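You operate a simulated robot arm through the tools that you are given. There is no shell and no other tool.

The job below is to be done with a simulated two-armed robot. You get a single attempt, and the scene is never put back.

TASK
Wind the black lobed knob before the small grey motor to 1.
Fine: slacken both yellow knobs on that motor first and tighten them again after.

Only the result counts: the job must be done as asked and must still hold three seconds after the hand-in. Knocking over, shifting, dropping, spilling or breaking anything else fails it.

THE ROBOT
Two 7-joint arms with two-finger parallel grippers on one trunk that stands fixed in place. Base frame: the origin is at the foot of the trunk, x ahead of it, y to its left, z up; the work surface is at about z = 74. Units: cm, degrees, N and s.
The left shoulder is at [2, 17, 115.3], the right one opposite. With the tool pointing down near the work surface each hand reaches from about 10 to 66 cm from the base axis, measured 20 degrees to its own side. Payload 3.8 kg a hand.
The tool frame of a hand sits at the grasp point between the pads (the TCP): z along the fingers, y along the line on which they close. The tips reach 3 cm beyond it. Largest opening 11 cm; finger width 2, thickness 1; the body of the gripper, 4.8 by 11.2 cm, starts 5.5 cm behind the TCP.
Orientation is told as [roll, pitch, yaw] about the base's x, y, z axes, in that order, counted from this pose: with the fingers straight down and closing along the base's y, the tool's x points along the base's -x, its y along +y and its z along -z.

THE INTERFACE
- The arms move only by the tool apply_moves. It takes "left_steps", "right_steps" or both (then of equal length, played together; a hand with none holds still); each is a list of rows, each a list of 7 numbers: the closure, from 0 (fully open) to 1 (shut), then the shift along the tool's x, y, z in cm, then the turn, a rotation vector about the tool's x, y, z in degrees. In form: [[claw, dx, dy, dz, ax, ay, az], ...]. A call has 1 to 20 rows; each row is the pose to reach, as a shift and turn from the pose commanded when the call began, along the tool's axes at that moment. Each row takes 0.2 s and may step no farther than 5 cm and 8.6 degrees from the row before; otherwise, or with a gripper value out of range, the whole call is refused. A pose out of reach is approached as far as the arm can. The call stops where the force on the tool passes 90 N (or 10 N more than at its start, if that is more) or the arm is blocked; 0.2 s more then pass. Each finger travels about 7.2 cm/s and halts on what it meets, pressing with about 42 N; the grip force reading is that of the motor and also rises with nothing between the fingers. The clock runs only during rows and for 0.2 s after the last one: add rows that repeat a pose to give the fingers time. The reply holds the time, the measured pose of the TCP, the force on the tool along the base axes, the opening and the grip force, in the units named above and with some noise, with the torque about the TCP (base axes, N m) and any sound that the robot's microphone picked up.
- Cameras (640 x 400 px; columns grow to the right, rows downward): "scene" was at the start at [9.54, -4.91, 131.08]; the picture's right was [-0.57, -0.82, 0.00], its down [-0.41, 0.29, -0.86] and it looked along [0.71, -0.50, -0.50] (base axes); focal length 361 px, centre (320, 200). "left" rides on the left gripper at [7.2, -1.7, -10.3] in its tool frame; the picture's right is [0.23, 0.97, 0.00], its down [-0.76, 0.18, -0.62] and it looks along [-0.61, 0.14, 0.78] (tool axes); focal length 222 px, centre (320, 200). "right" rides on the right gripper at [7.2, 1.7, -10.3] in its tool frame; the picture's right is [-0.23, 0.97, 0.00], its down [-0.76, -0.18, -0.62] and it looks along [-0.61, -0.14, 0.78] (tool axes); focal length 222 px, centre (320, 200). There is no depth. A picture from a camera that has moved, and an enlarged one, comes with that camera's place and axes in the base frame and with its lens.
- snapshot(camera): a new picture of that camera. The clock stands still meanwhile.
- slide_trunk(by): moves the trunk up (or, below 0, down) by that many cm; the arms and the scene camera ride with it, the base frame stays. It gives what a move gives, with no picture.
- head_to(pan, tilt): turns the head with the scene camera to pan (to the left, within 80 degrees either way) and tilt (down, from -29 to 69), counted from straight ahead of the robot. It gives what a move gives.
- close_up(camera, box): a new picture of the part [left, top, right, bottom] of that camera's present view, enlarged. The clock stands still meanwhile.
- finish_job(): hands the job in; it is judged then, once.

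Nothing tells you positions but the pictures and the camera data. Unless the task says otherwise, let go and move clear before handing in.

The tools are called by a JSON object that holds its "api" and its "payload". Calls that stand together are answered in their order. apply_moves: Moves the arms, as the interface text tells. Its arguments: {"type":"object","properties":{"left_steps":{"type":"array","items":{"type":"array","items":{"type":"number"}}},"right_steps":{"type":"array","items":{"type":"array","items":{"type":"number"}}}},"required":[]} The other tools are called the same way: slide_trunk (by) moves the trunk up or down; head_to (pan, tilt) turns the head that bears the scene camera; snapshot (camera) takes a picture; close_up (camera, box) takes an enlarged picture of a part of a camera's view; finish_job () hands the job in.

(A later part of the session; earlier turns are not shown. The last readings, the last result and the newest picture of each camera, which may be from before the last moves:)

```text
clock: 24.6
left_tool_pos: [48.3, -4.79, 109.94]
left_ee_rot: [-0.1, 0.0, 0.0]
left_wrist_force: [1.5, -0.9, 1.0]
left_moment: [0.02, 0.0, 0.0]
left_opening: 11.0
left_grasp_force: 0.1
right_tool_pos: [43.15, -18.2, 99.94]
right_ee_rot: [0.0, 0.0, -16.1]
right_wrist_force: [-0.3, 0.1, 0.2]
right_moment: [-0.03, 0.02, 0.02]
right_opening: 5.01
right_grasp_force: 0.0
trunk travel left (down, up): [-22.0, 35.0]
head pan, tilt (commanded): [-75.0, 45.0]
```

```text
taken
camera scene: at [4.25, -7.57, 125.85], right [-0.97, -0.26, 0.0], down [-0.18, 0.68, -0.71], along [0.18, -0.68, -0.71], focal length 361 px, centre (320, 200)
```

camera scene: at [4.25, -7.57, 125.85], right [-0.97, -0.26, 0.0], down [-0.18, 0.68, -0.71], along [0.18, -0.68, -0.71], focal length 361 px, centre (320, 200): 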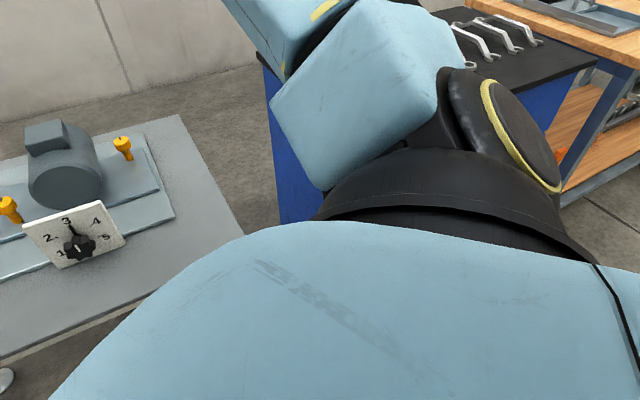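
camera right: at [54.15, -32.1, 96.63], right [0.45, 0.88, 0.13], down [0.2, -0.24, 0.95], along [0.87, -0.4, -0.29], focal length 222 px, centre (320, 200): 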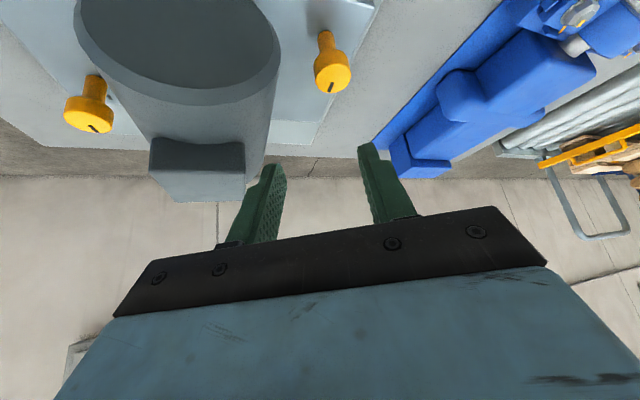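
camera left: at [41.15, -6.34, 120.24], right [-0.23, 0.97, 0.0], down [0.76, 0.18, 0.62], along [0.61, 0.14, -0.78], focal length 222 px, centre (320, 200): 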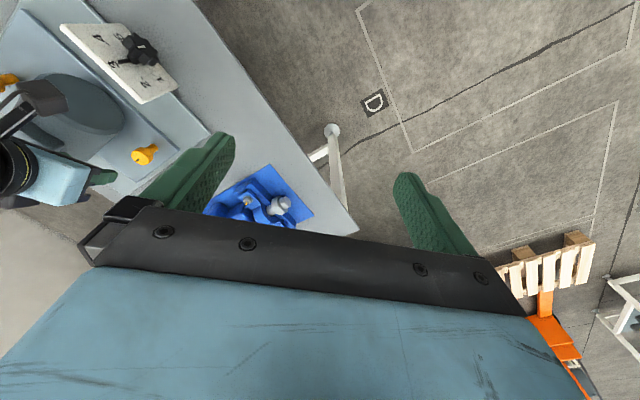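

The upper arm keeps nearly the same direction even with the hand pulled in. The stated reach (66 cm at 20°) suggests lower targets may behave differently, so I'll test reaching forward with the hand low, left of the dial and clear of everything.

{"api": "apply_moves", "payload": {"right_steps": [[0.545, 0, -1, 4, 0, 0, 0], [0.545, -1, -1.5, 8, 0, 0, 0], [0.545, -2, -2, 12, 0, 0, 0], [0.545, -6, -1.5, 13, 0, 0, 0], [0.545, -10, -0.5, 13, 0, 0, 0], [0.545, -14, 0.5, 13, 0, 0, 0], [0.545, -18, 1, 13, 0, 0, 0], [0.545, -20, 1, 13, 0, 0, 0], [0.545, -20, 1, 13, 0, 0, 0]]}}

{"api": "head_to", "payload": {"pan": -40, "tilt": 28}}

{"api": "snapshot", "payload": {"camera": "scene"}}

```text
clock: 26.6
left_tool_pos: [48.38, -4.84, 110.02]
left_ee_rot: [0.0, 0.1, 0.0]
left_wrist_force: [-0.8, 0.3, 0.0]
left_moment: [0.01, 0.02, 0.0]
left_opening: 10.99
left_grasp_force: 0.0
right_tool_pos: [52.97, -26.84, 91.19]
right_ee_rot: [0.0, -0.1, -16.1]
right_wrist_force: [-0.4, -0.2, 0.4]
right_moment: [0.01, 0.01, -0.02]
right_opening: 5.02
right_grasp_force: 0.1
right hand out of reach, approached as far as the arm can: row 4, 5, 6, 7, 8, 9
trunk travel left (down, up): [-22.0, 35.0]
head pan, tilt (commanded): [-75.0, 45.0]
```

```text
clock: 27.6
left_tool_pos: [48.38, -4.91, 109.93]
left_ee_rot: [0.0, -0.1, 0.0]
left_wrist_force: [0.2, -0.3, -0.2]
left_moment: [-0.01, 0.04, 0.02]
left_opening: 11.0
left_grasp_force: 0.0
right_tool_pos: [53.0, -26.97, 91.35]
right_ee_rot: [0.0, 0.0, -16.1]
right_wrist_force: [0.0, 0.1, 0.9]
right_moment: [0.02, -0.01, 0.0]
right_opening: 4.98
right_grasp_force: 0.1
trunk travel left (down, up): [-22.0, 35.0]
head pan, tilt (commanded): [-40.0, 28.0]
```

```text
taken
camera scene: at [9.12, -5.59, 128.42], right [-0.64, -0.77, 0.0], down [-0.36, 0.3, -0.88], along [0.68, -0.57, -0.47], focal length 361 px, centre (320, 200)
```

scene: 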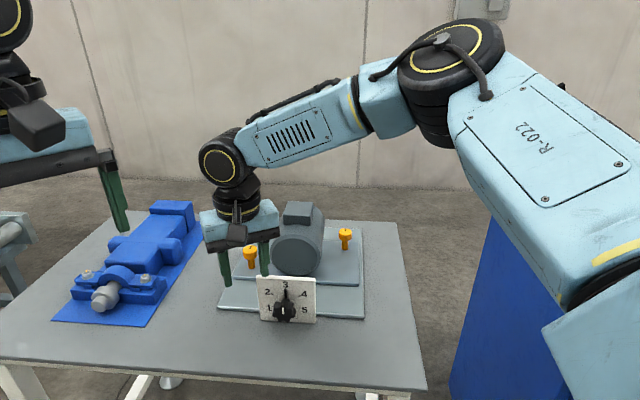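

The low reach is even shorter, as if the elbow cannot drop. I'll raise the trunk and work with the hand well below the shoulder to force the elbow down into a better posture, keeping clear of the dial.

{"api": "slide_trunk", "payload": {"by": 20}}

{"api": "apply_moves", "payload": {"right_steps": [[0.545, 2, 0, 2, 0, 0, 0], [0.545, 4, 0, 5, 0, 0, 0], [0.545, 6, 0, 9, 0, 0, 0], [0.545, 8, 0, 13, 0, 0, 0], [0.545, 10, 0, 17, 0, 0, 0], [0.545, 10, 0, 21, 0, 0, 0], [0.545, 10, 0, 21, 0, 0, 0]]}}

{"api": "snapshot", "payload": {"camera": "scene"}}

```text
clock: 29.8
left_tool_pos: [48.42, -4.8, 129.9]
left_ee_rot: [0.0, 0.0, 0.0]
left_wrist_force: [0.6, -0.2, 0.1]
left_moment: [0.0, 0.0, -0.02]
left_opening: 10.97
left_grasp_force: 0.0
right_tool_pos: [53.03, -26.83, 111.14]
right_ee_rot: [0.0, -0.1, -16.1]
right_wrist_force: [0.7, 0.0, 0.7]
right_moment: [0.0, 0.01, 0.01]
right_opening: 5.0
right_grasp_force: 0.1
trunk travel left (down, up): [-42.0, 15.0]
head pan, tilt (commanded): [-40.0, 28.0]
```

```text
clock: 31.4
left_tool_pos: [48.43, -4.86, 129.99]
left_ee_rot: [0.1, 0.0, 0.0]
left_wrist_force: [-0.8, -0.2, -0.5]
left_moment: [0.01, 0.01, -0.01]
left_opening: 10.98
left_grasp_force: 0.1
right_tool_pos: [40.29, -27.6, 97.6]
right_ee_rot: [0.1, 0.0, -16.1]
right_wrist_force: [-0.7, -1.5, -0.5]
right_moment: [0.01, -0.03, 0.02]
right_opening: 5.04
right_grasp_force: 0.1
right hand out of reach, approached as far as the arm can: row 3, 4, 5, 6, 7
trunk travel left (down, up): [-42.0, 15.0]
head pan, tilt (commanded): [-40.0, 28.0]
```

```text
taken
camera scene: at [9.12, -5.57, 148.43], right [-0.64, -0.77, 0.0], down [-0.36, 0.3, -0.88], along [0.68, -0.57, -0.47], focal length 361 px, centre (320, 200)
```

scene: 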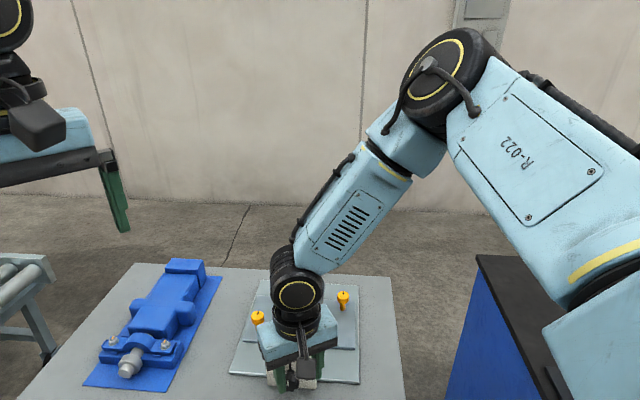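

The upper arm has been in the same direction for every blocked pose, and this pose is well inside the arm's reach. So the arm is in a bad posture branch. I'll go back to the home-like pose and compare it with the first picture.

{"api": "apply_moves", "payload": {"right_steps": [[0.545, 0, 0, -4, 0, 0, 0], [0.545, 0, -2, -8, 0, 0, -2], [0.545, 0, -5, -12, 0, 0, -5], [0.545, 0.3, -8, -15, 0, 0, -8], [0.545, 0.5, -11, -19, 0, 0, -11], [0.545, 0.6, -14, -22, 0, 0, -14], [0.545, 0.7, -17, -25, 0, 0, -16], [0.545, 0.88, -20, -28, 0, 0, -16], [0.545, 0.88, -22.8, -31, 0, 0, -16], [0.545, 0.88, -22.8, -31, 0, 0, -16]]}}

{"api": "slide_trunk", "payload": {"by": -17}}

{"api": "head_to", "payload": {"pan": -35, "tilt": 30.2}}

{"api": "snapshot", "payload": {"camera": "scene"}}

{"api": "head_to", "payload": {"pan": -65, "tilt": 20}}

{"api": "snapshot", "payload": {"camera": "scene"}}

```text
clock: 33.6
left_tool_pos: [48.41, -4.79, 129.86]
left_ee_rot: [0.1, 0.1, 0.0]
left_wrist_force: [0.4, -0.3, 0.2]
left_moment: [0.02, 0.03, 0.01]
left_opening: 11.01
left_grasp_force: 0.0
right_tool_pos: [32.99, -49.51, 128.68]
right_ee_rot: [0.0, -0.1, 0.0]
right_wrist_force: [0.4, -0.4, -0.4]
right_moment: [0.0, 0.01, -0.02]
right_opening: 5.02
right_grasp_force: 0.0
trunk travel left (down, up): [-42.0, 15.0]
head pan, tilt (commanded): [-40.0, 28.0]
```

```text
clock: 35.5
left_tool_pos: [48.43, -4.73, 113.02]
left_ee_rot: [0.1, 0.0, 0.0]
left_wrist_force: [-0.1, 0.2, 0.1]
left_moment: [0.0, 0.0, -0.03]
left_opening: 11.0
left_grasp_force: 0.1
right_tool_pos: [33.04, -49.34, 111.71]
right_ee_rot: [0.1, -0.1, -0.1]
right_wrist_force: [-0.2, -0.4, -0.7]
right_moment: [-0.01, -0.01, -0.01]
right_opening: 5.02
right_grasp_force: 0.0
trunk travel left (down, up): [-25.0, 32.0]
head pan, tilt (commanded): [-40.0, 28.0]
```

```text
clock: 36.1
left_tool_pos: [48.34, -4.83, 112.91]
left_ee_rot: [0.0, 0.0, 0.0]
left_wrist_force: [-0.6, -0.4, -0.2]
left_moment: [0.02, -0.02, 0.01]
left_opening: 11.0
left_grasp_force: 0.0
right_tool_pos: [33.03, -49.4, 111.69]
right_ee_rot: [0.0, -0.1, 0.0]
right_wrist_force: [0.2, 0.0, 0.0]
right_moment: [0.0, -0.01, -0.01]
right_opening: 5.01
right_grasp_force: 0.0
trunk travel left (down, up): [-25.0, 32.0]
head pan, tilt (commanded): [-35.0, 30.2]
```

```text
taken
camera scene: at [9.54, -4.91, 131.08], right [-0.57, -0.82, 0.0], down [-0.41, 0.29, -0.86], along [0.71, -0.5, -0.5], focal length 361 px, centre (320, 200)
```

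scene: 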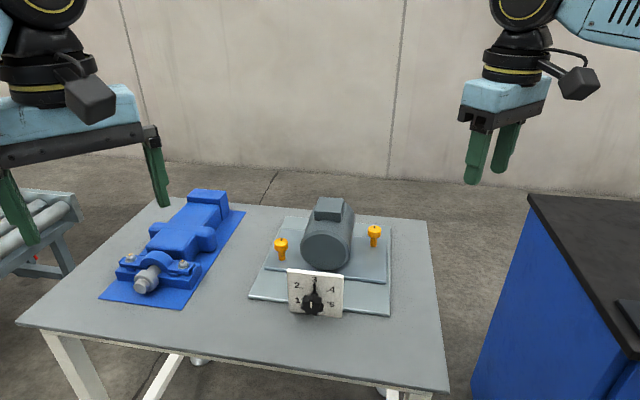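

```text
clock: 37.1
left_tool_pos: [48.41, -4.86, 113.0]
left_ee_rot: [0.0, 0.0, 0.0]
left_wrist_force: [-0.4, 0.3, -0.2]
left_moment: [-0.03, -0.01, 0.0]
left_opening: 10.99
left_grasp_force: 0.0
right_tool_pos: [32.98, -49.37, 111.78]
right_ee_rot: [-0.1, -0.1, -0.2]
right_wrist_force: [0.7, 0.2, 0.7]
right_moment: [-0.02, -0.02, 0.01]
right_opening: 5.01
right_grasp_force: 0.0
trunk travel left (down, up): [-25.0, 32.0]
head pan, tilt (commanded): [-65.0, 20.0]
```

```text
taken
camera scene: at [6.08, -8.16, 132.71], right [-0.91, -0.42, 0.0], down [-0.14, 0.31, -0.94], along [0.4, -0.85, -0.34], focal length 361 px, centre (320, 200)
```

scene: 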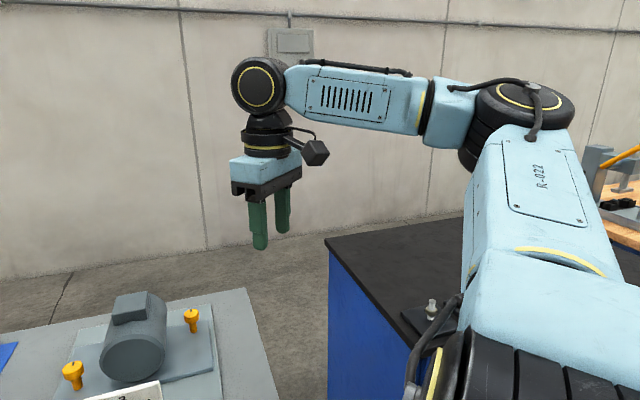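

Nothing on the table has moved, and the arm is back in the home posture (elbow out, forearm folded inward). I'll test whether the hand's yaw limits the reach by going forward with the opposite yaw (+40°).

{"api": "apply_moves", "payload": {"right_steps": [[0.545, 0, 0, 0, 0, 0, -8], [0.545, 0, 0, 0, 0, 0, -16], [0.545, 0, 0, 0, 0, 0, -24], [0.545, 0, 0, 0, 0, 0, -32], [0.545, 0, 0, 0, 0, 0, -40]]}}

{"api": "apply_moves", "payload": {"right_steps": [[0.545, -4, -0.5, 1.3, 0, 0, 0], [0.545, -8, -1, 2.6, 0, 0, 0], [0.545, -12, -1.7, 3.9, 0, 0, 0], [0.545, -16, -2.2, 5.2, 0, 0, 0], [0.545, -20, -2.8, 6.5, 0, 0, 0], [0.545, -24, -3.4, 7.8, 0, 0, 0], [0.545, -28, -3.9, 9.1, 0, 0, 0], [0.545, -32, -4.5, 10.4, 0, 0, 0], [0.545, -36.2, -5.07, 11.7, 0, 0, 0], [0.545, -36.2, -5.07, 11.7, 0, 0, 0]]}}

{"api": "head_to", "payload": {"pan": -50, "tilt": 25}}

{"api": "snapshot", "payload": {"camera": "scene"}}

```text
clock: 38.3
left_tool_pos: [48.41, -4.88, 112.98]
left_ee_rot: [0.0, -0.1, 0.0]
left_wrist_force: [-0.6, 0.1, -0.1]
left_moment: [-0.03, 0.02, -0.01]
left_opening: 10.97
left_grasp_force: 0.0
right_tool_pos: [32.88, -49.33, 111.75]
right_ee_rot: [-0.1, -0.1, 40.0]
right_wrist_force: [0.0, -0.2, -0.5]
right_moment: [0.02, -0.02, -0.03]
right_opening: 5.0
right_grasp_force: 0.0
trunk travel left (down, up): [-25.0, 32.0]
head pan, tilt (commanded): [-65.0, 20.0]
```

```text
clock: 40.5
left_tool_pos: [48.32, -4.86, 113.01]
left_ee_rot: [0.0, -0.1, 0.0]
left_wrist_force: [0.7, -0.2, 0.1]
left_moment: [-0.01, -0.01, 0.01]
left_opening: 10.99
left_grasp_force: 0.0
right_tool_pos: [57.18, -32.35, 101.6]
right_ee_rot: [-0.1, -0.2, 39.9]
right_wrist_force: [-0.1, -0.5, -0.2]
right_moment: [0.01, -0.02, -0.03]
right_opening: 5.0
right_grasp_force: 0.1
right hand out of reach, approached as far as the arm can: row 8, 9, 10
trunk travel left (down, up): [-25.0, 32.0]
head pan, tilt (commanded): [-65.0, 20.0]
```

```text
clock: 41.3
left_tool_pos: [48.37, -4.79, 112.93]
left_ee_rot: [-0.1, 0.1, 0.0]
left_wrist_force: [-0.6, 0.1, -0.7]
left_moment: [-0.02, 0.01, 0.0]
left_opening: 11.0
left_grasp_force: 0.0
right_tool_pos: [57.35, -32.49, 101.55]
right_ee_rot: [-0.2, -0.2, 39.9]
right_wrist_force: [-0.4, -0.3, -0.3]
right_moment: [-0.02, 0.02, -0.04]
right_opening: 5.0
right_grasp_force: 0.1
trunk travel left (down, up): [-25.0, 32.0]
head pan, tilt (commanded): [-50.0, 25.0]
```

```text
taken
camera scene: at [8.05, -6.78, 131.91], right [-0.77, -0.64, 0.0], down [-0.27, 0.32, -0.91], along [0.58, -0.69, -0.42], focal length 361 px, centre (320, 200)
```

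scene: 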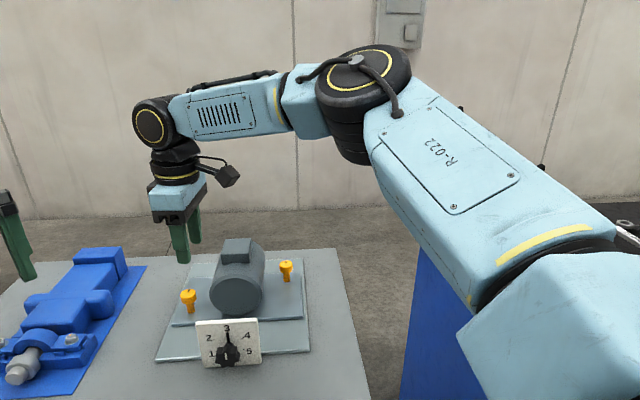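

The data show the right elbow pinned at one fixed point while the left hand sits far inward, so the left arm must be in another posture. I'll look at the left arm.

{"api": "head_to", "payload": {"pan": 20, "tilt": 15}}

{"api": "snapshot", "payload": {"camera": "scene"}}

{"api": "head_to", "payload": {"pan": 55, "tilt": 25}}

{"api": "snapshot", "payload": {"camera": "scene"}}

```text
clock: 42.7
left_tool_pos: [48.4, -4.87, 112.87]
left_ee_rot: [0.0, 0.0, 0.1]
left_wrist_force: [0.4, 0.0, 0.5]
left_moment: [0.01, 0.02, -0.01]
left_opening: 10.99
left_grasp_force: 0.1
right_tool_pos: [57.38, -32.39, 101.55]
right_ee_rot: [-0.1, -0.2, 39.9]
right_wrist_force: [-0.5, 0.0, -0.5]
right_moment: [-0.02, 0.0, 0.01]
right_opening: 5.01
right_grasp_force: 0.1
trunk travel left (down, up): [-25.0, 32.0]
head pan, tilt (commanded): [20.0, 15.0]
```

```text
taken
camera scene: at [10.92, 3.47, 133.53], right [0.34, -0.94, 0.0], down [-0.24, -0.09, -0.97], along [0.91, 0.33, -0.26], focal length 361 px, centre (320, 200)
```

scene: 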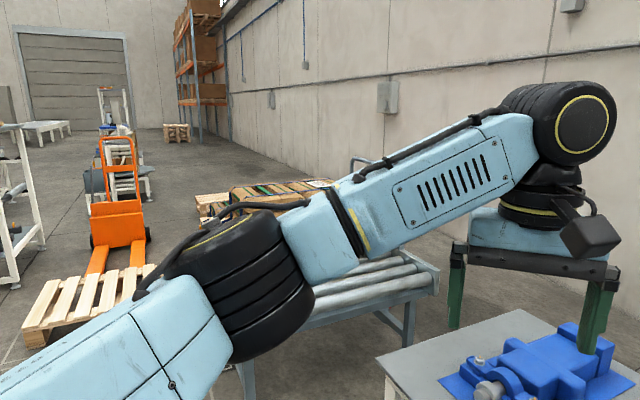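

```text
clock: 43.7
left_tool_pos: [48.37, -4.72, 113.0]
left_ee_rot: [0.0, 0.0, 0.0]
left_wrist_force: [-0.3, -0.1, 0.0]
left_moment: [-0.03, 0.02, 0.02]
left_opening: 10.99
left_grasp_force: 0.1
right_tool_pos: [57.36, -32.31, 101.59]
right_ee_rot: [0.0, -0.2, 39.8]
right_wrist_force: [0.1, -0.3, -1.0]
right_moment: [-0.01, 0.03, 0.0]
right_opening: 5.02
right_grasp_force: 0.1
trunk travel left (down, up): [-25.0, 32.0]
head pan, tilt (commanded): [55.0, 25.0]
```

```text
taken
camera scene: at [7.43, 7.82, 131.91], right [0.82, -0.57, 0.0], down [-0.24, -0.35, -0.91], along [0.52, 0.74, -0.42], focal length 361 px, centre (320, 200)
```

scene: 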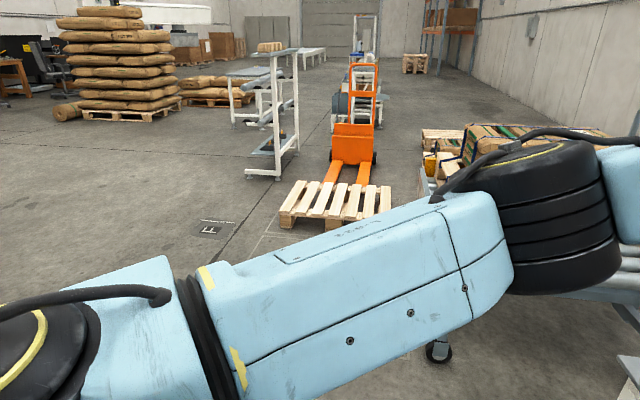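

The left upper arm points almost straight forward, in the same elbow-out style, so a right-arm pose with the upper arm forward should exist. I'll probe how low the right hand can go on its own side, over the empty right part of the table.

{"api": "apply_moves", "payload": {"right_steps": [[0.545, 3, 0, -1, 0, 0, 0], [0.545, 7, -1, -1, 0, 0, 0], [0.545, 11, -1, -1, 0, 0, 0], [0.545, 15, -1, 0, 0, 0, 0], [0.545, 19, -1, 2, 0, 0, 0], [0.545, 22, -1, 5, 0, 0, 0], [0.545, 23, -1, 9, 0, 0, 0], [0.545, 23.4, -0.8, 13, 0, 0, 0], [0.545, 23.4, -0.8, 16, 0, 0, 0], [0.545, 23.4, -0.8, 16, 0, 0, 0]]}}

{"api": "head_to", "payload": {"pan": -60, "tilt": 25}}

{"api": "snapshot", "payload": {"camera": "scene"}}

```text
clock: 45.9
left_tool_pos: [48.34, -4.68, 112.91]
left_ee_rot: [0.0, -0.1, 0.1]
left_wrist_force: [-1.7, -0.1, 0.3]
left_moment: [0.04, 0.04, 0.02]
left_opening: 11.0
left_grasp_force: 0.1
right_tool_pos: [39.93, -47.48, 85.6]
right_ee_rot: [-0.2, -0.1, 39.9]
right_wrist_force: [0.3, 0.1, -0.8]
right_moment: [-0.01, -0.01, 0.04]
right_opening: 5.02
right_grasp_force: 0.0
trunk travel left (down, up): [-25.0, 32.0]
head pan, tilt (commanded): [55.0, 25.0]
```

```text
clock: 47.8
left_tool_pos: [48.43, -4.76, 112.79]
left_ee_rot: [0.0, 0.0, 0.0]
left_wrist_force: [-0.8, -0.2, 1.2]
left_moment: [-0.02, 0.0, -0.01]
left_opening: 11.01
left_grasp_force: 0.1
right_tool_pos: [40.0, -47.66, 85.57]
right_ee_rot: [-0.1, -0.2, 39.9]
right_wrist_force: [-0.2, 0.4, 0.3]
right_moment: [0.02, 0.0, -0.01]
right_opening: 5.0
right_grasp_force: 0.0
trunk travel left (down, up): [-25.0, 32.0]
head pan, tilt (commanded): [-60.0, 25.0]
```

```text
taken
camera scene: at [6.75, -7.7, 131.9], right [-0.87, -0.5, 0.0], down [-0.21, 0.37, -0.91], along [0.45, -0.78, -0.42], focal length 361 px, centre (320, 200)
```

scene: 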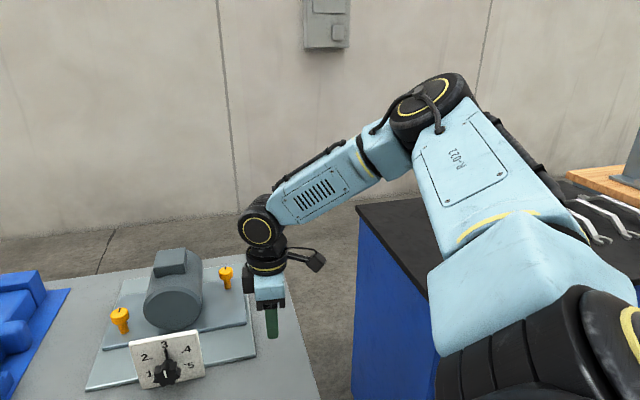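

The right elbow stays high and out at every pose. I'll check whether the left arm can do the mirror reach (62, +22.6), to see if the arms really differ.

{"api": "apply_moves", "payload": {"left_steps": [[0, -1.5, 4, 0, 0, 0, 0], [0, -3, 8, 0, 0, 0, 0], [0, -4.5, 12, 0, 0, 0, 0], [0, -6, 16, 1, 0, 0, 0], [0, -8, 20, 3, 0, 0, 0], [0, -10, 24, 5, 0, 0, 0], [0, -13.5, 27.4, 8, 0, 0, 0], [0, -16, 27.4, 8, 0, 0, 0], [0, -16, 27.4, 8, 0, 0, 0]]}}

{"api": "head_to", "payload": {"pan": 45, "tilt": 20}}

{"api": "snapshot", "payload": {"camera": "scene"}}

```text
refused: row 7 steps farther than a row can; nothing moved
```

```text
clock: 49.6
left_tool_pos: [48.47, -4.81, 113.03]
left_ee_rot: [0.0, 0.0, 0.0]
left_wrist_force: [-0.4, 0.5, 0.0]
left_moment: [0.0, 0.02, -0.02]
left_opening: 11.0
left_grasp_force: 0.1
right_tool_pos: [39.87, -47.66, 85.58]
right_ee_rot: [-0.2, 0.0, 40.0]
right_wrist_force: [0.3, 0.1, 0.9]
right_moment: [0.01, 0.02, -0.01]
right_opening: 5.0
right_grasp_force: 0.1
trunk travel left (down, up): [-25.0, 32.0]
head pan, tilt (commanded): [45.0, 20.0]
```

```text
taken
camera scene: at [8.73, 6.86, 132.71], right [0.71, -0.71, 0.0], down [-0.24, -0.24, -0.94], along [0.67, 0.66, -0.34], focal length 361 px, centre (320, 200)
```

scene: 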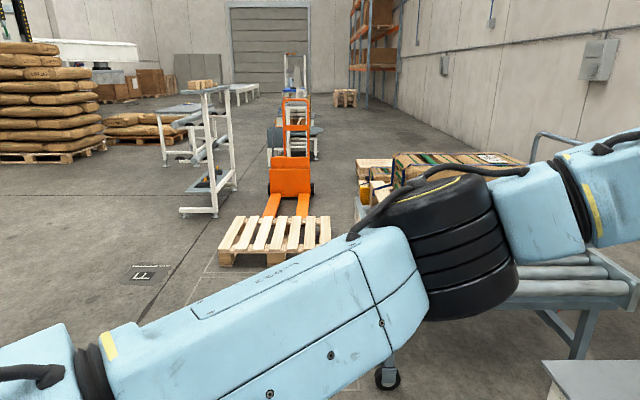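

The mirror test was refused for a step that was too long, so I repeat it with smaller steps.

{"api": "apply_moves", "payload": {"left_steps": [[0, -1.5, 4, 0, 0, 0, 0], [0, -3, 8, 0, 0, 0, 0], [0, -4.5, 12, 0, 0, 0, 0], [0, -6, 16, 1, 0, 0, 0], [0, -8, 20, 3, 0, 0, 0], [0, -10, 23, 5, 0, 0, 0], [0, -12, 26, 7, 0, 0, 0], [0, -14, 27.4, 8, 0, 0, 0], [0, -16, 27.4, 8, 0, 0, 0], [0, -16, 27.4, 8, 0, 0, 0]]}}

{"api": "snapshot", "payload": {"camera": "scene"}}

```text
clock: 51.8
left_tool_pos: [63.44, 22.9, 104.96]
left_ee_rot: [0.0, 0.0, -0.1]
left_wrist_force: [0.3, 0.1, 0.7]
left_moment: [0.02, 0.0, 0.01]
left_opening: 11.02
left_grasp_force: 0.0
left hand out of reach, approached as far as the arm can: row 9, 10
right_tool_pos: [39.91, -47.75, 85.5]
right_ee_rot: [-0.1, 0.0, 39.9]
right_wrist_force: [-1.4, -0.1, -0.9]
right_moment: [0.02, 0.02, 0.03]
right_opening: 5.0
right_grasp_force: 0.0
trunk travel left (down, up): [-25.0, 32.0]
head pan, tilt (commanded): [45.0, 20.0]
```

```text
taken
camera scene: at [8.74, 6.82, 132.71], right [0.71, -0.71, 0.0], down [-0.24, -0.24, -0.94], along [0.66, 0.66, -0.34], focal length 361 px, centre (320, 200)
```

scene: 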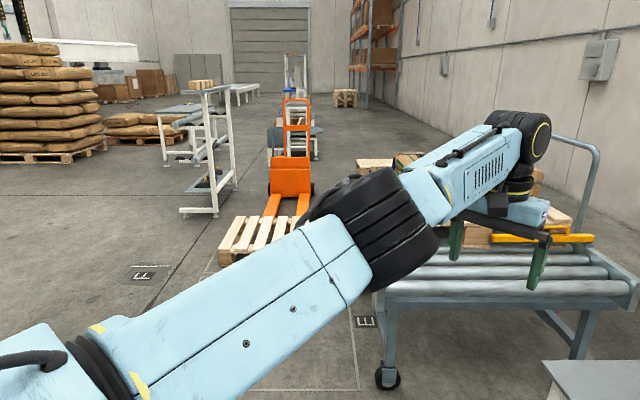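

The left arm does the mirror reach easily with its elbow low. The right arm is in an elbow-high posture, so I'll return it to home, raise the trunk, and lower the hand there so the elbow swings down before going forward.

{"api": "apply_moves", "payload": {"right_steps": [[0.545, 0.5, 0.3, -3.5, 0, 0, 5], [0.545, 1.3, 0.7, -7, 0, 0, 10], [0.545, 2.1, 1.1, -10.5, 0, 0, 15], [0.545, 3, 1.5, -14, 0, 0, 20], [0.545, 3.8, 1.9, -17.5, 0, 0, 25], [0.545, 4.6, 2.3, -21, 0, 0, 30], [0.545, 5.5, 2.8, -24, 0, 0, 35], [0.545, 6.3, 3.2, -26.2, 0, 0, 40], [0.545, 6.3, 3.2, -26.2, 0, 0, 40]]}}

{"api": "slide_trunk", "payload": {"by": 30}}

{"api": "head_to", "payload": {"pan": -65, "tilt": 30}}

{"api": "snapshot", "payload": {"camera": "scene"}}

```text
clock: 53.8
left_tool_pos: [63.56, 23.03, 104.88]
left_ee_rot: [0.0, 0.0, 0.0]
left_wrist_force: [-1.3, 0.4, 1.6]
left_moment: [0.04, 0.01, 0.0]
left_opening: 11.0
left_grasp_force: 0.0
right_tool_pos: [32.88, -49.61, 111.78]
right_ee_rot: [0.0, -0.1, -0.1]
right_wrist_force: [0.3, -0.3, 0.0]
right_moment: [-0.01, -0.04, -0.03]
right_opening: 5.03
right_grasp_force: 0.2
trunk travel left (down, up): [-25.0, 32.0]
head pan, tilt (commanded): [45.0, 20.0]
```

```text
clock: 56.8
left_tool_pos: [63.49, 22.96, 134.93]
left_ee_rot: [0.1, 0.0, 0.0]
left_wrist_force: [-0.3, 0.8, -0.5]
left_moment: [0.0, 0.0, 0.0]
left_opening: 10.99
left_grasp_force: 0.1
right_tool_pos: [32.87, -49.45, 141.83]
right_ee_rot: [-0.1, -0.1, -0.1]
right_wrist_force: [0.0, 0.0, -0.2]
right_moment: [0.01, -0.01, -0.01]
right_opening: 5.02
right_grasp_force: 0.1
trunk travel left (down, up): [-55.0, 2.0]
head pan, tilt (commanded): [45.0, 20.0]
```

```text
clock: 58.7
left_tool_pos: [63.54, 22.88, 134.88]
left_ee_rot: [0.0, 0.0, 0.1]
left_wrist_force: [-0.3, 0.3, 0.2]
left_moment: [-0.02, 0.0, -0.01]
left_opening: 11.01
left_grasp_force: 0.0
right_tool_pos: [32.69, -49.53, 141.81]
right_ee_rot: [-0.1, 0.0, -0.1]
right_wrist_force: [0.4, -0.6, 0.7]
right_moment: [0.05, -0.01, -0.01]
right_opening: 5.0
right_grasp_force: 0.1
trunk travel left (down, up): [-55.0, 2.0]
head pan, tilt (commanded): [-65.0, 30.0]
```

```text
taken
camera scene: at [5.97, -7.92, 161.11], right [-0.91, -0.42, 0.0], down [-0.21, 0.45, -0.87], along [0.37, -0.78, -0.5], focal length 361 px, centre (320, 200)
```

scene: 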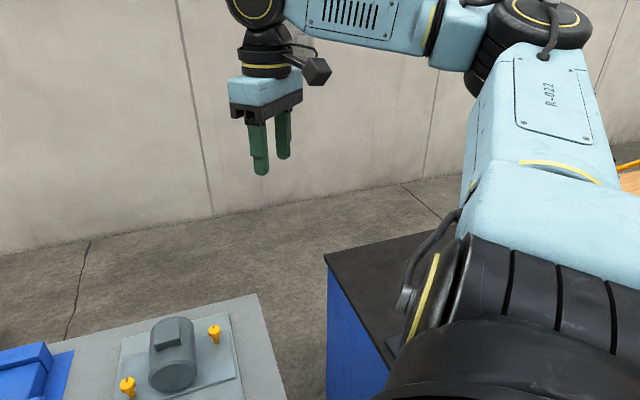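

The trunk is up 30 cm and the right arm is in home posture. I lower the right hand straight down about 40 cm, clear of the cabinet, so the elbow has to come down.

{"api": "apply_moves", "payload": {"right_steps": [[0.545, 0, 0, 4, 0, 0, 0], [0.545, 0, 0, 8, 0, 0, 0], [0.545, 0, 0, 12, 0, 0, 0], [0.545, 0, 0, 16, 0, 0, 0], [0.545, 0, 0, 20, 0, 0, 0], [0.545, 0, 0, 24, 0, 0, 0], [0.545, 0, 0, 28, 0, 0, 0], [0.545, 0, 0, 32, 0, 0, 0], [0.545, 0, 0, 36, 0, 0, 0], [0.545, 0, 0, 40, 0, 0, 0], [0.545, 0, 0, 40, 0, 0, 0]]}}

{"api": "snapshot", "payload": {"camera": "scene"}}

```text
clock: 61.1
left_tool_pos: [63.57, 22.95, 135.01]
left_ee_rot: [0.0, 0.0, 0.0]
left_wrist_force: [0.4, -0.2, 0.4]
left_moment: [0.01, 0.04, -0.01]
left_opening: 11.02
left_grasp_force: 0.1
right_tool_pos: [32.68, -49.37, 101.59]
right_ee_rot: [0.1, -0.1, -0.2]
right_wrist_force: [1.0, 0.6, 0.8]
right_moment: [0.0, -0.02, 0.0]
right_opening: 4.98
right_grasp_force: 0.0
trunk travel left (down, up): [-55.0, 2.0]
head pan, tilt (commanded): [-65.0, 30.0]
```

```text
taken
camera scene: at [5.94, -7.9, 161.11], right [-0.91, -0.42, 0.0], down [-0.21, 0.45, -0.87], along [0.37, -0.79, -0.5], focal length 361 px, centre (320, 200)
```

scene: 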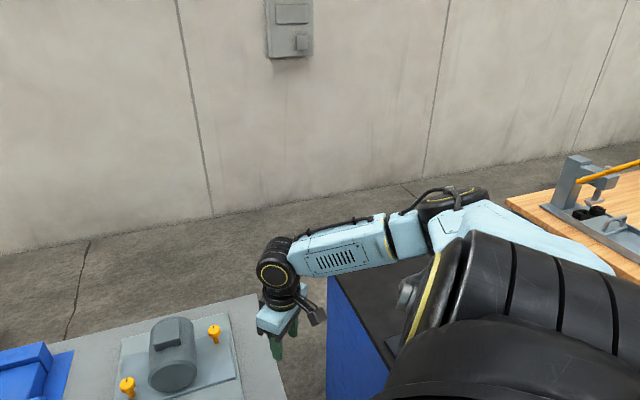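

The elbow dropped this time. I move the hand forward and inward above the dial area, keeping it low relative to the shoulder, to see if the upper arm now follows.

{"api": "apply_moves", "payload": {"right_steps": [[0.545, -2.5, 2.5, 0, 0, 0, 0], [0.545, -5, 5, 0, 0, 0, 0], [0.545, -7.5, 7.5, 0, 0, 0, 0], [0.545, -10, 10, 0, 0, 0, 0], [0.545, -12.5, 12.5, 0, 0, 0, 0], [0.545, -15, 15, 0, 0, 0, 0], [0.545, -17.5, 17.5, 0, 0, 0, 0], [0.545, -20, 19.4, 0, 0, 0, 0], [0.545, -20, 19.4, 0, 0, 0, 0]]}}

{"api": "head_to", "payload": {"pan": -50, "tilt": 35}}

{"api": "snapshot", "payload": {"camera": "scene"}}

```text
clock: 63.1
left_tool_pos: [63.43, 23.0, 135.03]
left_ee_rot: [0.0, 0.0, 0.0]
left_wrist_force: [0.5, 1.2, -0.3]
left_moment: [0.01, -0.02, 0.02]
left_opening: 11.01
left_grasp_force: 0.0
right_tool_pos: [52.91, -30.4, 101.77]
right_ee_rot: [0.1, -0.3, 0.0]
right_wrist_force: [0.2, 0.0, 0.3]
right_moment: [0.03, -0.01, 0.02]
right_opening: 4.98
right_grasp_force: 0.0
trunk travel left (down, up): [-55.0, 2.0]
head pan, tilt (commanded): [-65.0, 30.0]
```

```text
clock: 63.9
left_tool_pos: [63.41, 23.04, 134.92]
left_ee_rot: [0.0, 0.0, 0.0]
left_wrist_force: [-0.1, 0.0, 0.0]
left_moment: [0.01, -0.01, 0.0]
left_opening: 11.0
left_grasp_force: 0.0
right_tool_pos: [52.91, -30.38, 101.91]
right_ee_rot: [0.0, -0.2, 0.0]
right_wrist_force: [-0.1, 0.8, 0.3]
right_moment: [0.0, 0.0, 0.03]
right_opening: 5.01
right_grasp_force: 0.1
trunk travel left (down, up): [-55.0, 2.0]
head pan, tilt (commanded): [-50.0, 35.0]
```

```text
taken
camera scene: at [7.81, -6.46, 160.33], right [-0.77, -0.64, 0.0], down [-0.37, 0.44, -0.82], along [0.53, -0.63, -0.57], focal length 361 px, centre (320, 200)
```

scene: 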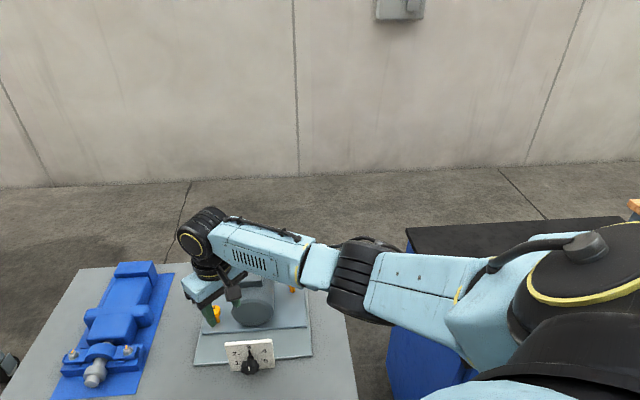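

The right arm is now in the good posture, with the elbow low and reaching well forward. I'll bring the trunk down in stages, raising the hand each time so it stays above the motor.

{"api": "apply_moves", "payload": {"right_steps": [[0.545, 0, 0, -4, 0, 0, 0], [0.545, 0, 0, -8, 0, 0, 0], [0.545, 0, 0, -12, 0, 0, 0], [0.545, 0, 0, -16, 0, 0, 0], [0.545, 0, 0, -20, 0, 0, 0], [0.545, 0, 0, -20, 0, 0, 0]]}}

{"api": "slide_trunk", "payload": {"by": -20}}

{"api": "apply_moves", "payload": {"right_steps": [[0.545, 0, 0, -4, 0, 0, 0], [0.545, 0, 0, -8, 0, 0, 0], [0.545, 0, 0, -12, 0, 0, 0], [0.545, 0, 0, -16, 0, 0, 0], [0.545, 0, 0, -20, 0, 0, 0], [0.545, 0, 0, -20, 0, 0, 0]]}}

{"api": "slide_trunk", "payload": {"by": -20}}

{"api": "head_to", "payload": {"pan": -45, "tilt": 28}}

{"api": "snapshot", "payload": {"camera": "scene"}}

```text
clock: 65.3
left_tool_pos: [63.48, 22.92, 134.92]
left_ee_rot: [0.0, 0.0, 0.0]
left_wrist_force: [0.0, -0.3, -0.2]
left_moment: [0.02, 0.0, 0.0]
left_opening: 10.98
left_grasp_force: 0.2
right_tool_pos: [53.08, -30.28, 121.87]
right_ee_rot: [0.0, 0.0, -0.1]
right_wrist_force: [-0.5, -0.6, 0.4]
right_moment: [0.0, -0.03, 0.01]
right_opening: 5.01
right_grasp_force: 0.0
trunk travel left (down, up): [-55.0, 2.0]
head pan, tilt (commanded): [-50.0, 35.0]
```

```text
clock: 67.5
left_tool_pos: [63.56, 23.03, 114.94]
left_ee_rot: [0.0, 0.0, -0.1]
left_wrist_force: [0.8, 0.2, -0.4]
left_moment: [-0.02, 0.0, 0.01]
left_opening: 11.01
left_grasp_force: 0.1
right_tool_pos: [53.02, -30.26, 101.95]
right_ee_rot: [0.0, -0.1, -0.1]
right_wrist_force: [1.0, 0.0, 0.7]
right_moment: [0.0, -0.01, 0.01]
right_opening: 5.02
right_grasp_force: 0.1
trunk travel left (down, up): [-35.0, 22.0]
head pan, tilt (commanded): [-50.0, 35.0]
```

```text
clock: 68.9
left_tool_pos: [63.57, 22.96, 114.9]
left_ee_rot: [0.0, 0.0, 0.0]
left_wrist_force: [0.5, 0.5, 0.1]
left_moment: [0.0, 0.03, -0.05]
left_opening: 10.97
left_grasp_force: 0.0
right_tool_pos: [52.76, -30.44, 121.85]
right_ee_rot: [0.1, -0.1, -0.1]
right_wrist_force: [-0.4, 0.2, 0.0]
right_moment: [0.04, 0.01, -0.03]
right_opening: 4.99
right_grasp_force: 0.0
trunk travel left (down, up): [-35.0, 22.0]
head pan, tilt (commanded): [-50.0, 35.0]
```

```text
clock: 71.0
left_tool_pos: [63.52, 22.88, 94.93]
left_ee_rot: [0.0, 0.0, 0.1]
left_wrist_force: [-0.1, 0.2, 0.6]
left_moment: [0.02, 0.01, 0.0]
left_opening: 11.0
left_grasp_force: 0.1
right_tool_pos: [52.94, -30.33, 101.97]
right_ee_rot: [0.0, -0.1, -0.1]
right_wrist_force: [-0.4, -0.6, 0.6]
right_moment: [0.03, 0.01, 0.03]
right_opening: 4.98
right_grasp_force: 0.0
trunk travel left (down, up): [-15.0, 42.0]
head pan, tilt (commanded): [-50.0, 35.0]
```

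```text
clock: 71.7
left_tool_pos: [63.52, 23.06, 94.92]
left_ee_rot: [0.0, 0.0, 0.1]
left_wrist_force: [-0.6, 0.0, 0.0]
left_moment: [0.02, -0.03, 0.0]
left_opening: 11.0
left_grasp_force: 0.0
right_tool_pos: [52.81, -30.34, 102.03]
right_ee_rot: [0.0, -0.1, -0.1]
right_wrist_force: [0.7, -0.4, -1.2]
right_moment: [0.02, -0.03, 0.0]
right_opening: 4.98
right_grasp_force: 0.1
trunk travel left (down, up): [-15.0, 42.0]
head pan, tilt (commanded): [-45.0, 28.0]
```

```text
taken
camera scene: at [8.59, -6.17, 121.42], right [-0.71, -0.71, 0.0], down [-0.33, 0.33, -0.88], along [0.62, -0.62, -0.47], focal length 361 px, centre (320, 200)
```

scene: 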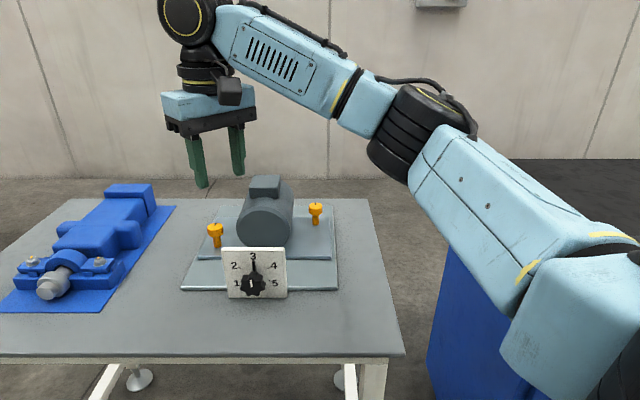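

The arm posture is good now and the hand is above the dial area. I raise the left hand for clearance, drop the trunk another 5 cm, and yaw the right hand to -55°.

{"api": "apply_moves", "payload": {"left_steps": [[0, 2, 0, -4, 0, 0, 0], [0, 4, 0, -8, 0, 0, 0], [0, 6, 0, -12, 0, 0, 0], [0, 8, 0, -15, 0, 0, 0], [0, 8, 0, -15, 0, 0, 0], [0, 8, 0, -15, 0, 0, 0], [0, 8, 0, -15, 0, 0, 0], [0, 8, 0, -15, 0, 0, 0]], "right_steps": [[0.545, 0, 0, 0, 0, 0, 7], [0.545, 0, 0, 0, 0, 0, 14], [0.545, 0, 0, 0, 0, 0, 21], [0.545, 0, 0, 0, 0, 0, 28], [0.545, 0, 0, 0, 0, 0, 35], [0.545, 0, 0, 0, 0, 0, 42], [0.545, 0, 0, 0, 0, 0, 49], [0.545, 0, 0, 0, 0, 0, 55]]}}

{"api": "slide_trunk", "payload": {"by": -5}}

{"api": "snapshot", "payload": {"camera": "scene"}}

```text
clock: 73.5
left_tool_pos: [55.33, 22.87, 109.87]
left_ee_rot: [0.0, 0.1, 0.0]
left_wrist_force: [-1.0, 0.1, -0.3]
left_moment: [-0.01, 0.0, -0.02]
left_opening: 10.98
left_grasp_force: 0.0
right_tool_pos: [52.82, -30.21, 102.03]
right_ee_rot: [0.1, -0.1, -55.2]
right_wrist_force: [-0.7, 0.5, 0.9]
right_moment: [0.02, -0.01, -0.03]
right_opening: 5.0
right_grasp_force: 0.0
trunk travel left (down, up): [-15.0, 42.0]
head pan, tilt (commanded): [-45.0, 28.0]
```

```text
clock: 74.4
left_tool_pos: [55.3, 22.88, 104.79]
left_ee_rot: [0.0, 0.0, 0.0]
left_wrist_force: [-0.4, -0.8, 0.5]
left_moment: [-0.02, 0.01, 0.02]
left_opening: 11.01
left_grasp_force: 0.0
right_tool_pos: [52.87, -30.4, 97.12]
right_ee_rot: [0.2, -0.1, -55.1]
right_wrist_force: [0.1, 0.8, -0.7]
right_moment: [0.03, 0.01, -0.01]
right_opening: 5.01
right_grasp_force: 0.1
trunk travel left (down, up): [-10.0, 47.0]
head pan, tilt (commanded): [-45.0, 28.0]
```

```text
taken
camera scene: at [8.56, -6.17, 116.43], right [-0.71, -0.71, 0.0], down [-0.33, 0.33, -0.88], along [0.62, -0.62, -0.47], focal length 361 px, centre (320, 200)
```

scene: 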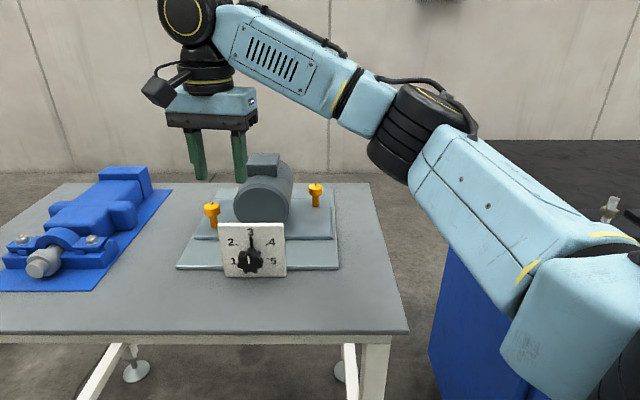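

The right hand is yawed -55° at (52.9,-30.4,97). It tilts forward 25° and moves to hover above the left yellow knob.

{"api": "apply_moves", "payload": {"right_steps": [[0.545, -2.3, 1.8, 0, 0, -6, 0], [0.545, -4.6, 3.6, 0, 0, -12, 0], [0.545, -6.9, 5.4, 0, 0, -18, 0], [0.545, -9.2, 7.2, 1, 0, -25, 0], [0.545, -11.5, 9, 3, 0, -25, 0], [0.545, -13.68, 10.63, 5.5, 0, -25, 0], [0.545, -13.68, 10.63, 6.6, 0, -25, 0], [0.545, -13.68, 10.63, 6.6, 0, -25, 0]]}}

{"api": "snapshot", "payload": {"camera": "right"}}

{"api": "snapshot", "payload": {"camera": "scene"}}

```text
clock: 76.2
left_tool_pos: [55.44, 22.71, 104.79]
left_ee_rot: [0.0, -0.1, 0.0]
left_wrist_force: [-0.8, -0.8, -1.4]
left_moment: [0.0, -0.01, 0.05]
left_opening: 10.99
left_grasp_force: 0.0
right_tool_pos: [68.42, -35.59, 90.34]
right_ee_rot: [0.3, -25.1, -55.1]
right_wrist_force: [-0.3, -0.5, -0.2]
right_moment: [0.01, 0.01, -0.01]
right_opening: 5.0
right_grasp_force: 0.1
right hand out of reach, approached as far as the arm can: row 6, 7, 8
trunk travel left (down, up): [-10.0, 47.0]
head pan, tilt (commanded): [-45.0, 28.0]
```

```text
taken
camera right: at [63.46, -25.75, 96.75], right [0.92, 0.39, 0.1], down [0.1, -0.45, 0.89], along [0.39, -0.8, -0.45], focal length 222 px, centre (320, 200)
```

right: 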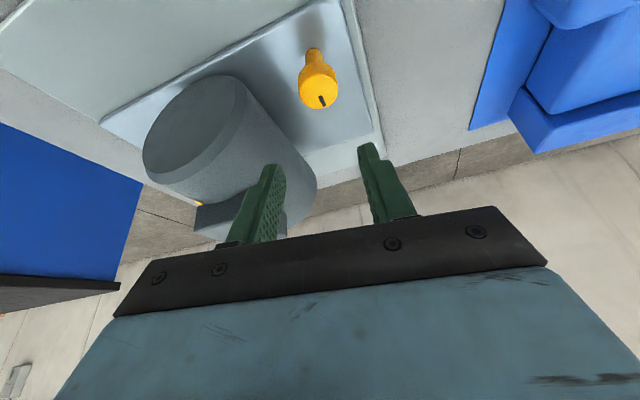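

```text
taken
camera scene: at [8.6, -6.23, 116.42], right [-0.71, -0.71, 0.0], down [-0.33, 0.33, -0.88], along [0.62, -0.62, -0.47], focal length 361 px, centre (320, 200)
```

scene: 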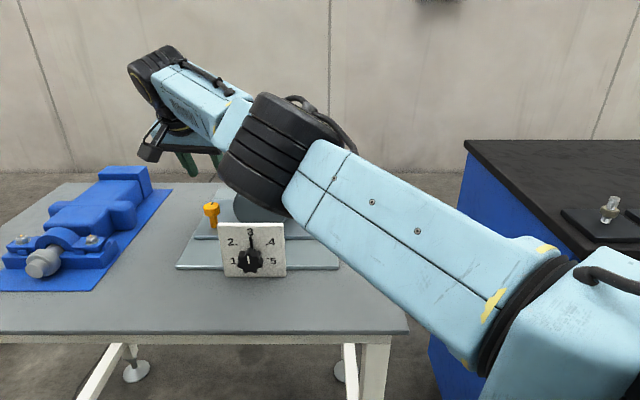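

The arm is fully stretched here and about 1 cm short, so a bit more tilt will do. I change to 32° tilt and -52° heading and check from above.

{"api": "apply_moves", "payload": {"right_steps": [[0.545, 0.0, 0.3, 0.2, -0.6, -3.5, -1.4], [0.545, 0.18, 0.81, 1.06, -1.27, -7, -2.72], [0.545, 0.18, 0.81, 1.06, -1.27, -7, -2.72]]}}

{"api": "snapshot", "payload": {"camera": "right"}}

{"api": "close_up", "payload": {"camera": "right", "box": [220, 20, 440, 240]}}

{"api": "close_up", "payload": {"camera": "scene", "box": [130, 120, 300, 270]}}

```text
clock: 77.0
left_tool_pos: [55.36, 22.87, 104.81]
left_ee_rot: [-0.1, 0.0, 0.1]
left_wrist_force: [0.5, 0.0, 0.0]
left_moment: [0.02, -0.02, -0.01]
left_opening: 10.95
left_grasp_force: 0.0
right_tool_pos: [69.07, -35.4, 89.28]
right_ee_rot: [0.0, -32.1, -52.0]
right_wrist_force: [0.3, -0.6, 0.5]
right_moment: [0.01, 0.0, 0.0]
right_opening: 4.99
right_grasp_force: 0.0
trunk travel left (down, up): [-10.0, 47.0]
head pan, tilt (commanded): [-45.0, 28.0]
```

```text
taken
camera right: at [63.38, -25.2, 94.33], right [0.89, 0.45, 0.12], down [0.05, -0.36, 0.93], along [0.46, -0.82, -0.34], focal length 222 px, centre (320, 200)
```

right: 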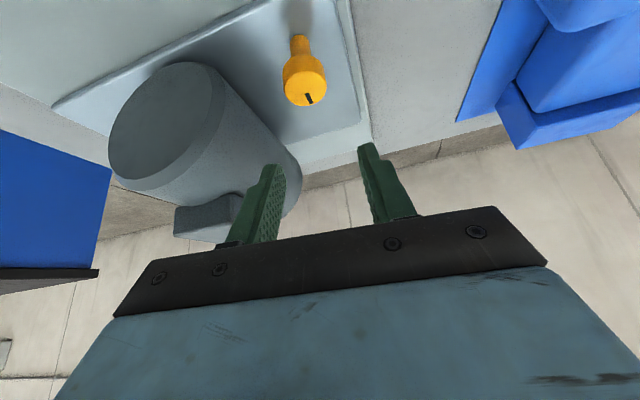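

```text
1.82 times, centred on (330, 130) of right
camera zoom: at [63.38, -25.2, 94.33], right [0.89, 0.45, 0.12], down [0.05, -0.36, 0.93], along [0.46, -0.82, -0.34], focal length 404 px, centre (302, 327)
```

zoom: 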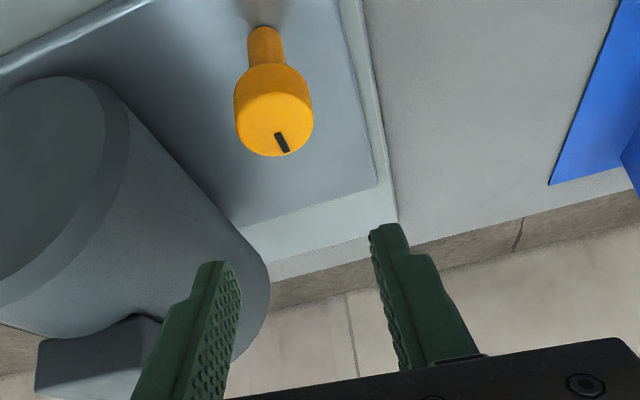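

```text
2.67 times, centred on (215, 195) of scene
camera zoom: at [8.58, -6.16, 116.43], right [-0.71, -0.71, 0.0], down [-0.33, 0.33, -0.88], along [0.62, -0.62, -0.47], focal length 962 px, centre (600, 213)
```

zoom: 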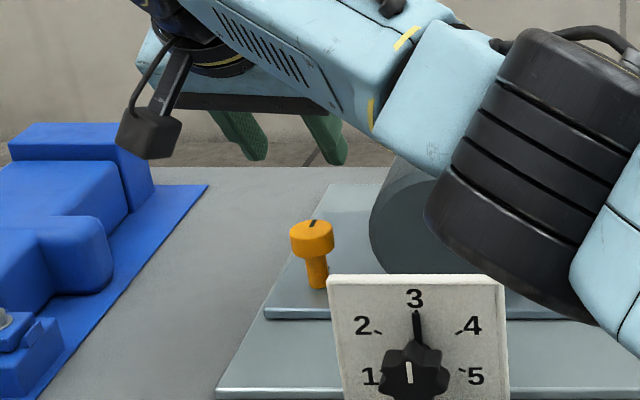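

The knob's top is at about (69.35,-36.0,81.1), and the hand is nearly centred above it. I descend partway and check before straddling the head.

{"api": "apply_moves", "payload": {"right_steps": [[0.545, 1.0, -0.14, 1.4, 0, 0, 0], [0.545, 2.0, -0.14, 2.8, 0, 0, 0], [0.545, 2.78, -0.14, 3.9, 0, 0, 0], [0.545, 2.78, -0.14, 3.9, 0, 0, 0]]}}

{"api": "close_up", "payload": {"camera": "right", "box": [200, 60, 440, 260]}}

{"api": "close_up", "payload": {"camera": "scene", "box": [130, 140, 280, 260]}}

```text
clock: 78.0
left_tool_pos: [55.33, 22.84, 104.75]
left_ee_rot: [-0.1, 0.0, 0.0]
left_wrist_force: [0.4, -1.3, 0.5]
left_moment: [-0.01, -0.01, -0.01]
left_opening: 11.0
left_grasp_force: 0.0
right_tool_pos: [68.78, -35.14, 84.52]
right_ee_rot: [-0.2, -32.1, -52.1]
right_wrist_force: [-0.6, -0.4, -1.2]
right_moment: [0.0, 0.04, -0.01]
right_opening: 5.01
right_grasp_force: 0.1
trunk travel left (down, up): [-10.0, 47.0]
head pan, tilt (commanded): [-45.0, 28.0]
```

```text
2.00 times, centred on (320, 160) of right
camera zoom: at [63.09, -24.96, 89.55], right [0.89, 0.45, 0.12], down [0.05, -0.36, 0.93], along [0.46, -0.82, -0.34], focal length 444 px, centre (320, 280)
```

zoom: 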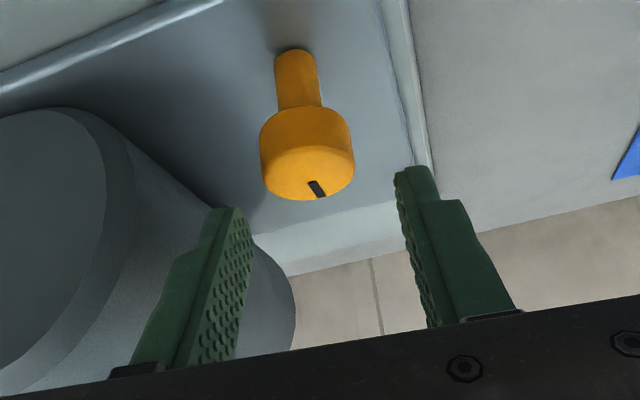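

```text
3.33 times, centred on (205, 200) of scene
camera zoom: at [8.59, -6.17, 116.43], right [-0.71, -0.71, 0.0], down [-0.33, 0.33, -0.88], along [0.62, -0.62, -0.47], focal length 1203 px, centre (703, 200)
```

zoom: 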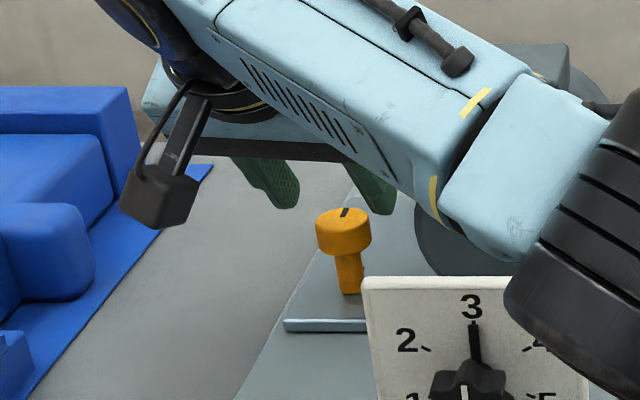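

The knob centre matches within a millimetre. I descend the last 2.5 cm around the head.

{"api": "apply_moves", "payload": {"right_steps": [[0.545, 0.5, -0.05, 0.8, 0, 0, 0], [0.545, 1.0, -0.075, 1.5, 0, 0, 0], [0.545, 1.37, -0.075, 2.13, 0, 0, 0], [0.545, 1.37, -0.075, 2.13, 0, 0, 0]]}}

{"api": "close_up", "payload": {"camera": "right", "box": [200, 60, 440, 260]}}

{"api": "close_up", "payload": {"camera": "scene", "box": [130, 140, 280, 260]}}

```text
clock: 79.0
left_tool_pos: [55.47, 22.87, 104.92]
left_ee_rot: [0.0, -0.1, 0.0]
left_wrist_force: [-0.3, 0.6, -0.2]
left_moment: [-0.01, 0.0, 0.0]
left_opening: 11.02
left_grasp_force: 0.1
right_tool_pos: [68.77, -35.35, 82.07]
right_ee_rot: [-0.1, -32.1, -51.9]
right_wrist_force: [0.1, -0.2, -0.4]
right_moment: [0.0, 0.03, -0.02]
right_opening: 5.0
right_grasp_force: 0.1
trunk travel left (down, up): [-10.0, 47.0]
head pan, tilt (commanded): [-45.0, 28.0]
```

```text
2.00 times, centred on (320, 160) of right
camera zoom: at [63.08, -25.12, 86.99], right [0.89, 0.45, 0.12], down [0.05, -0.36, 0.93], along [0.46, -0.82, -0.34], focal length 444 px, centre (320, 280)
```

zoom: 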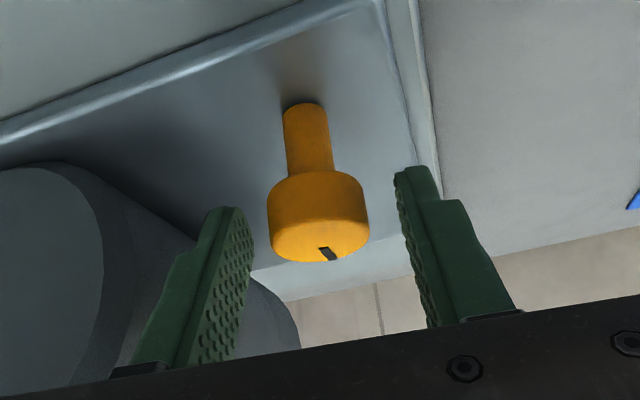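

```text
3.33 times, centred on (205, 200) of scene
camera zoom: at [8.59, -6.17, 116.43], right [-0.71, -0.71, 0.0], down [-0.33, 0.33, -0.88], along [0.62, -0.62, -0.47], focal length 1203 px, centre (703, 200)
```

zoom: 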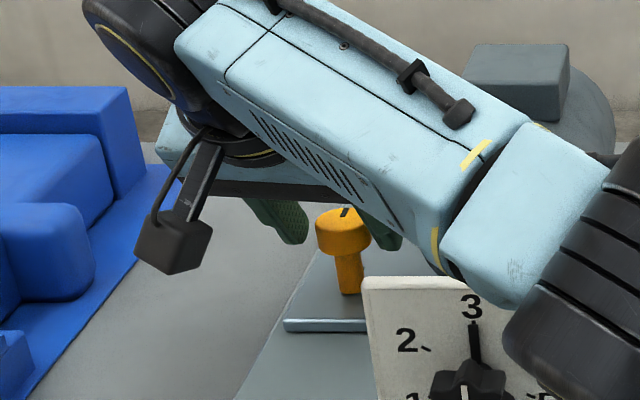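

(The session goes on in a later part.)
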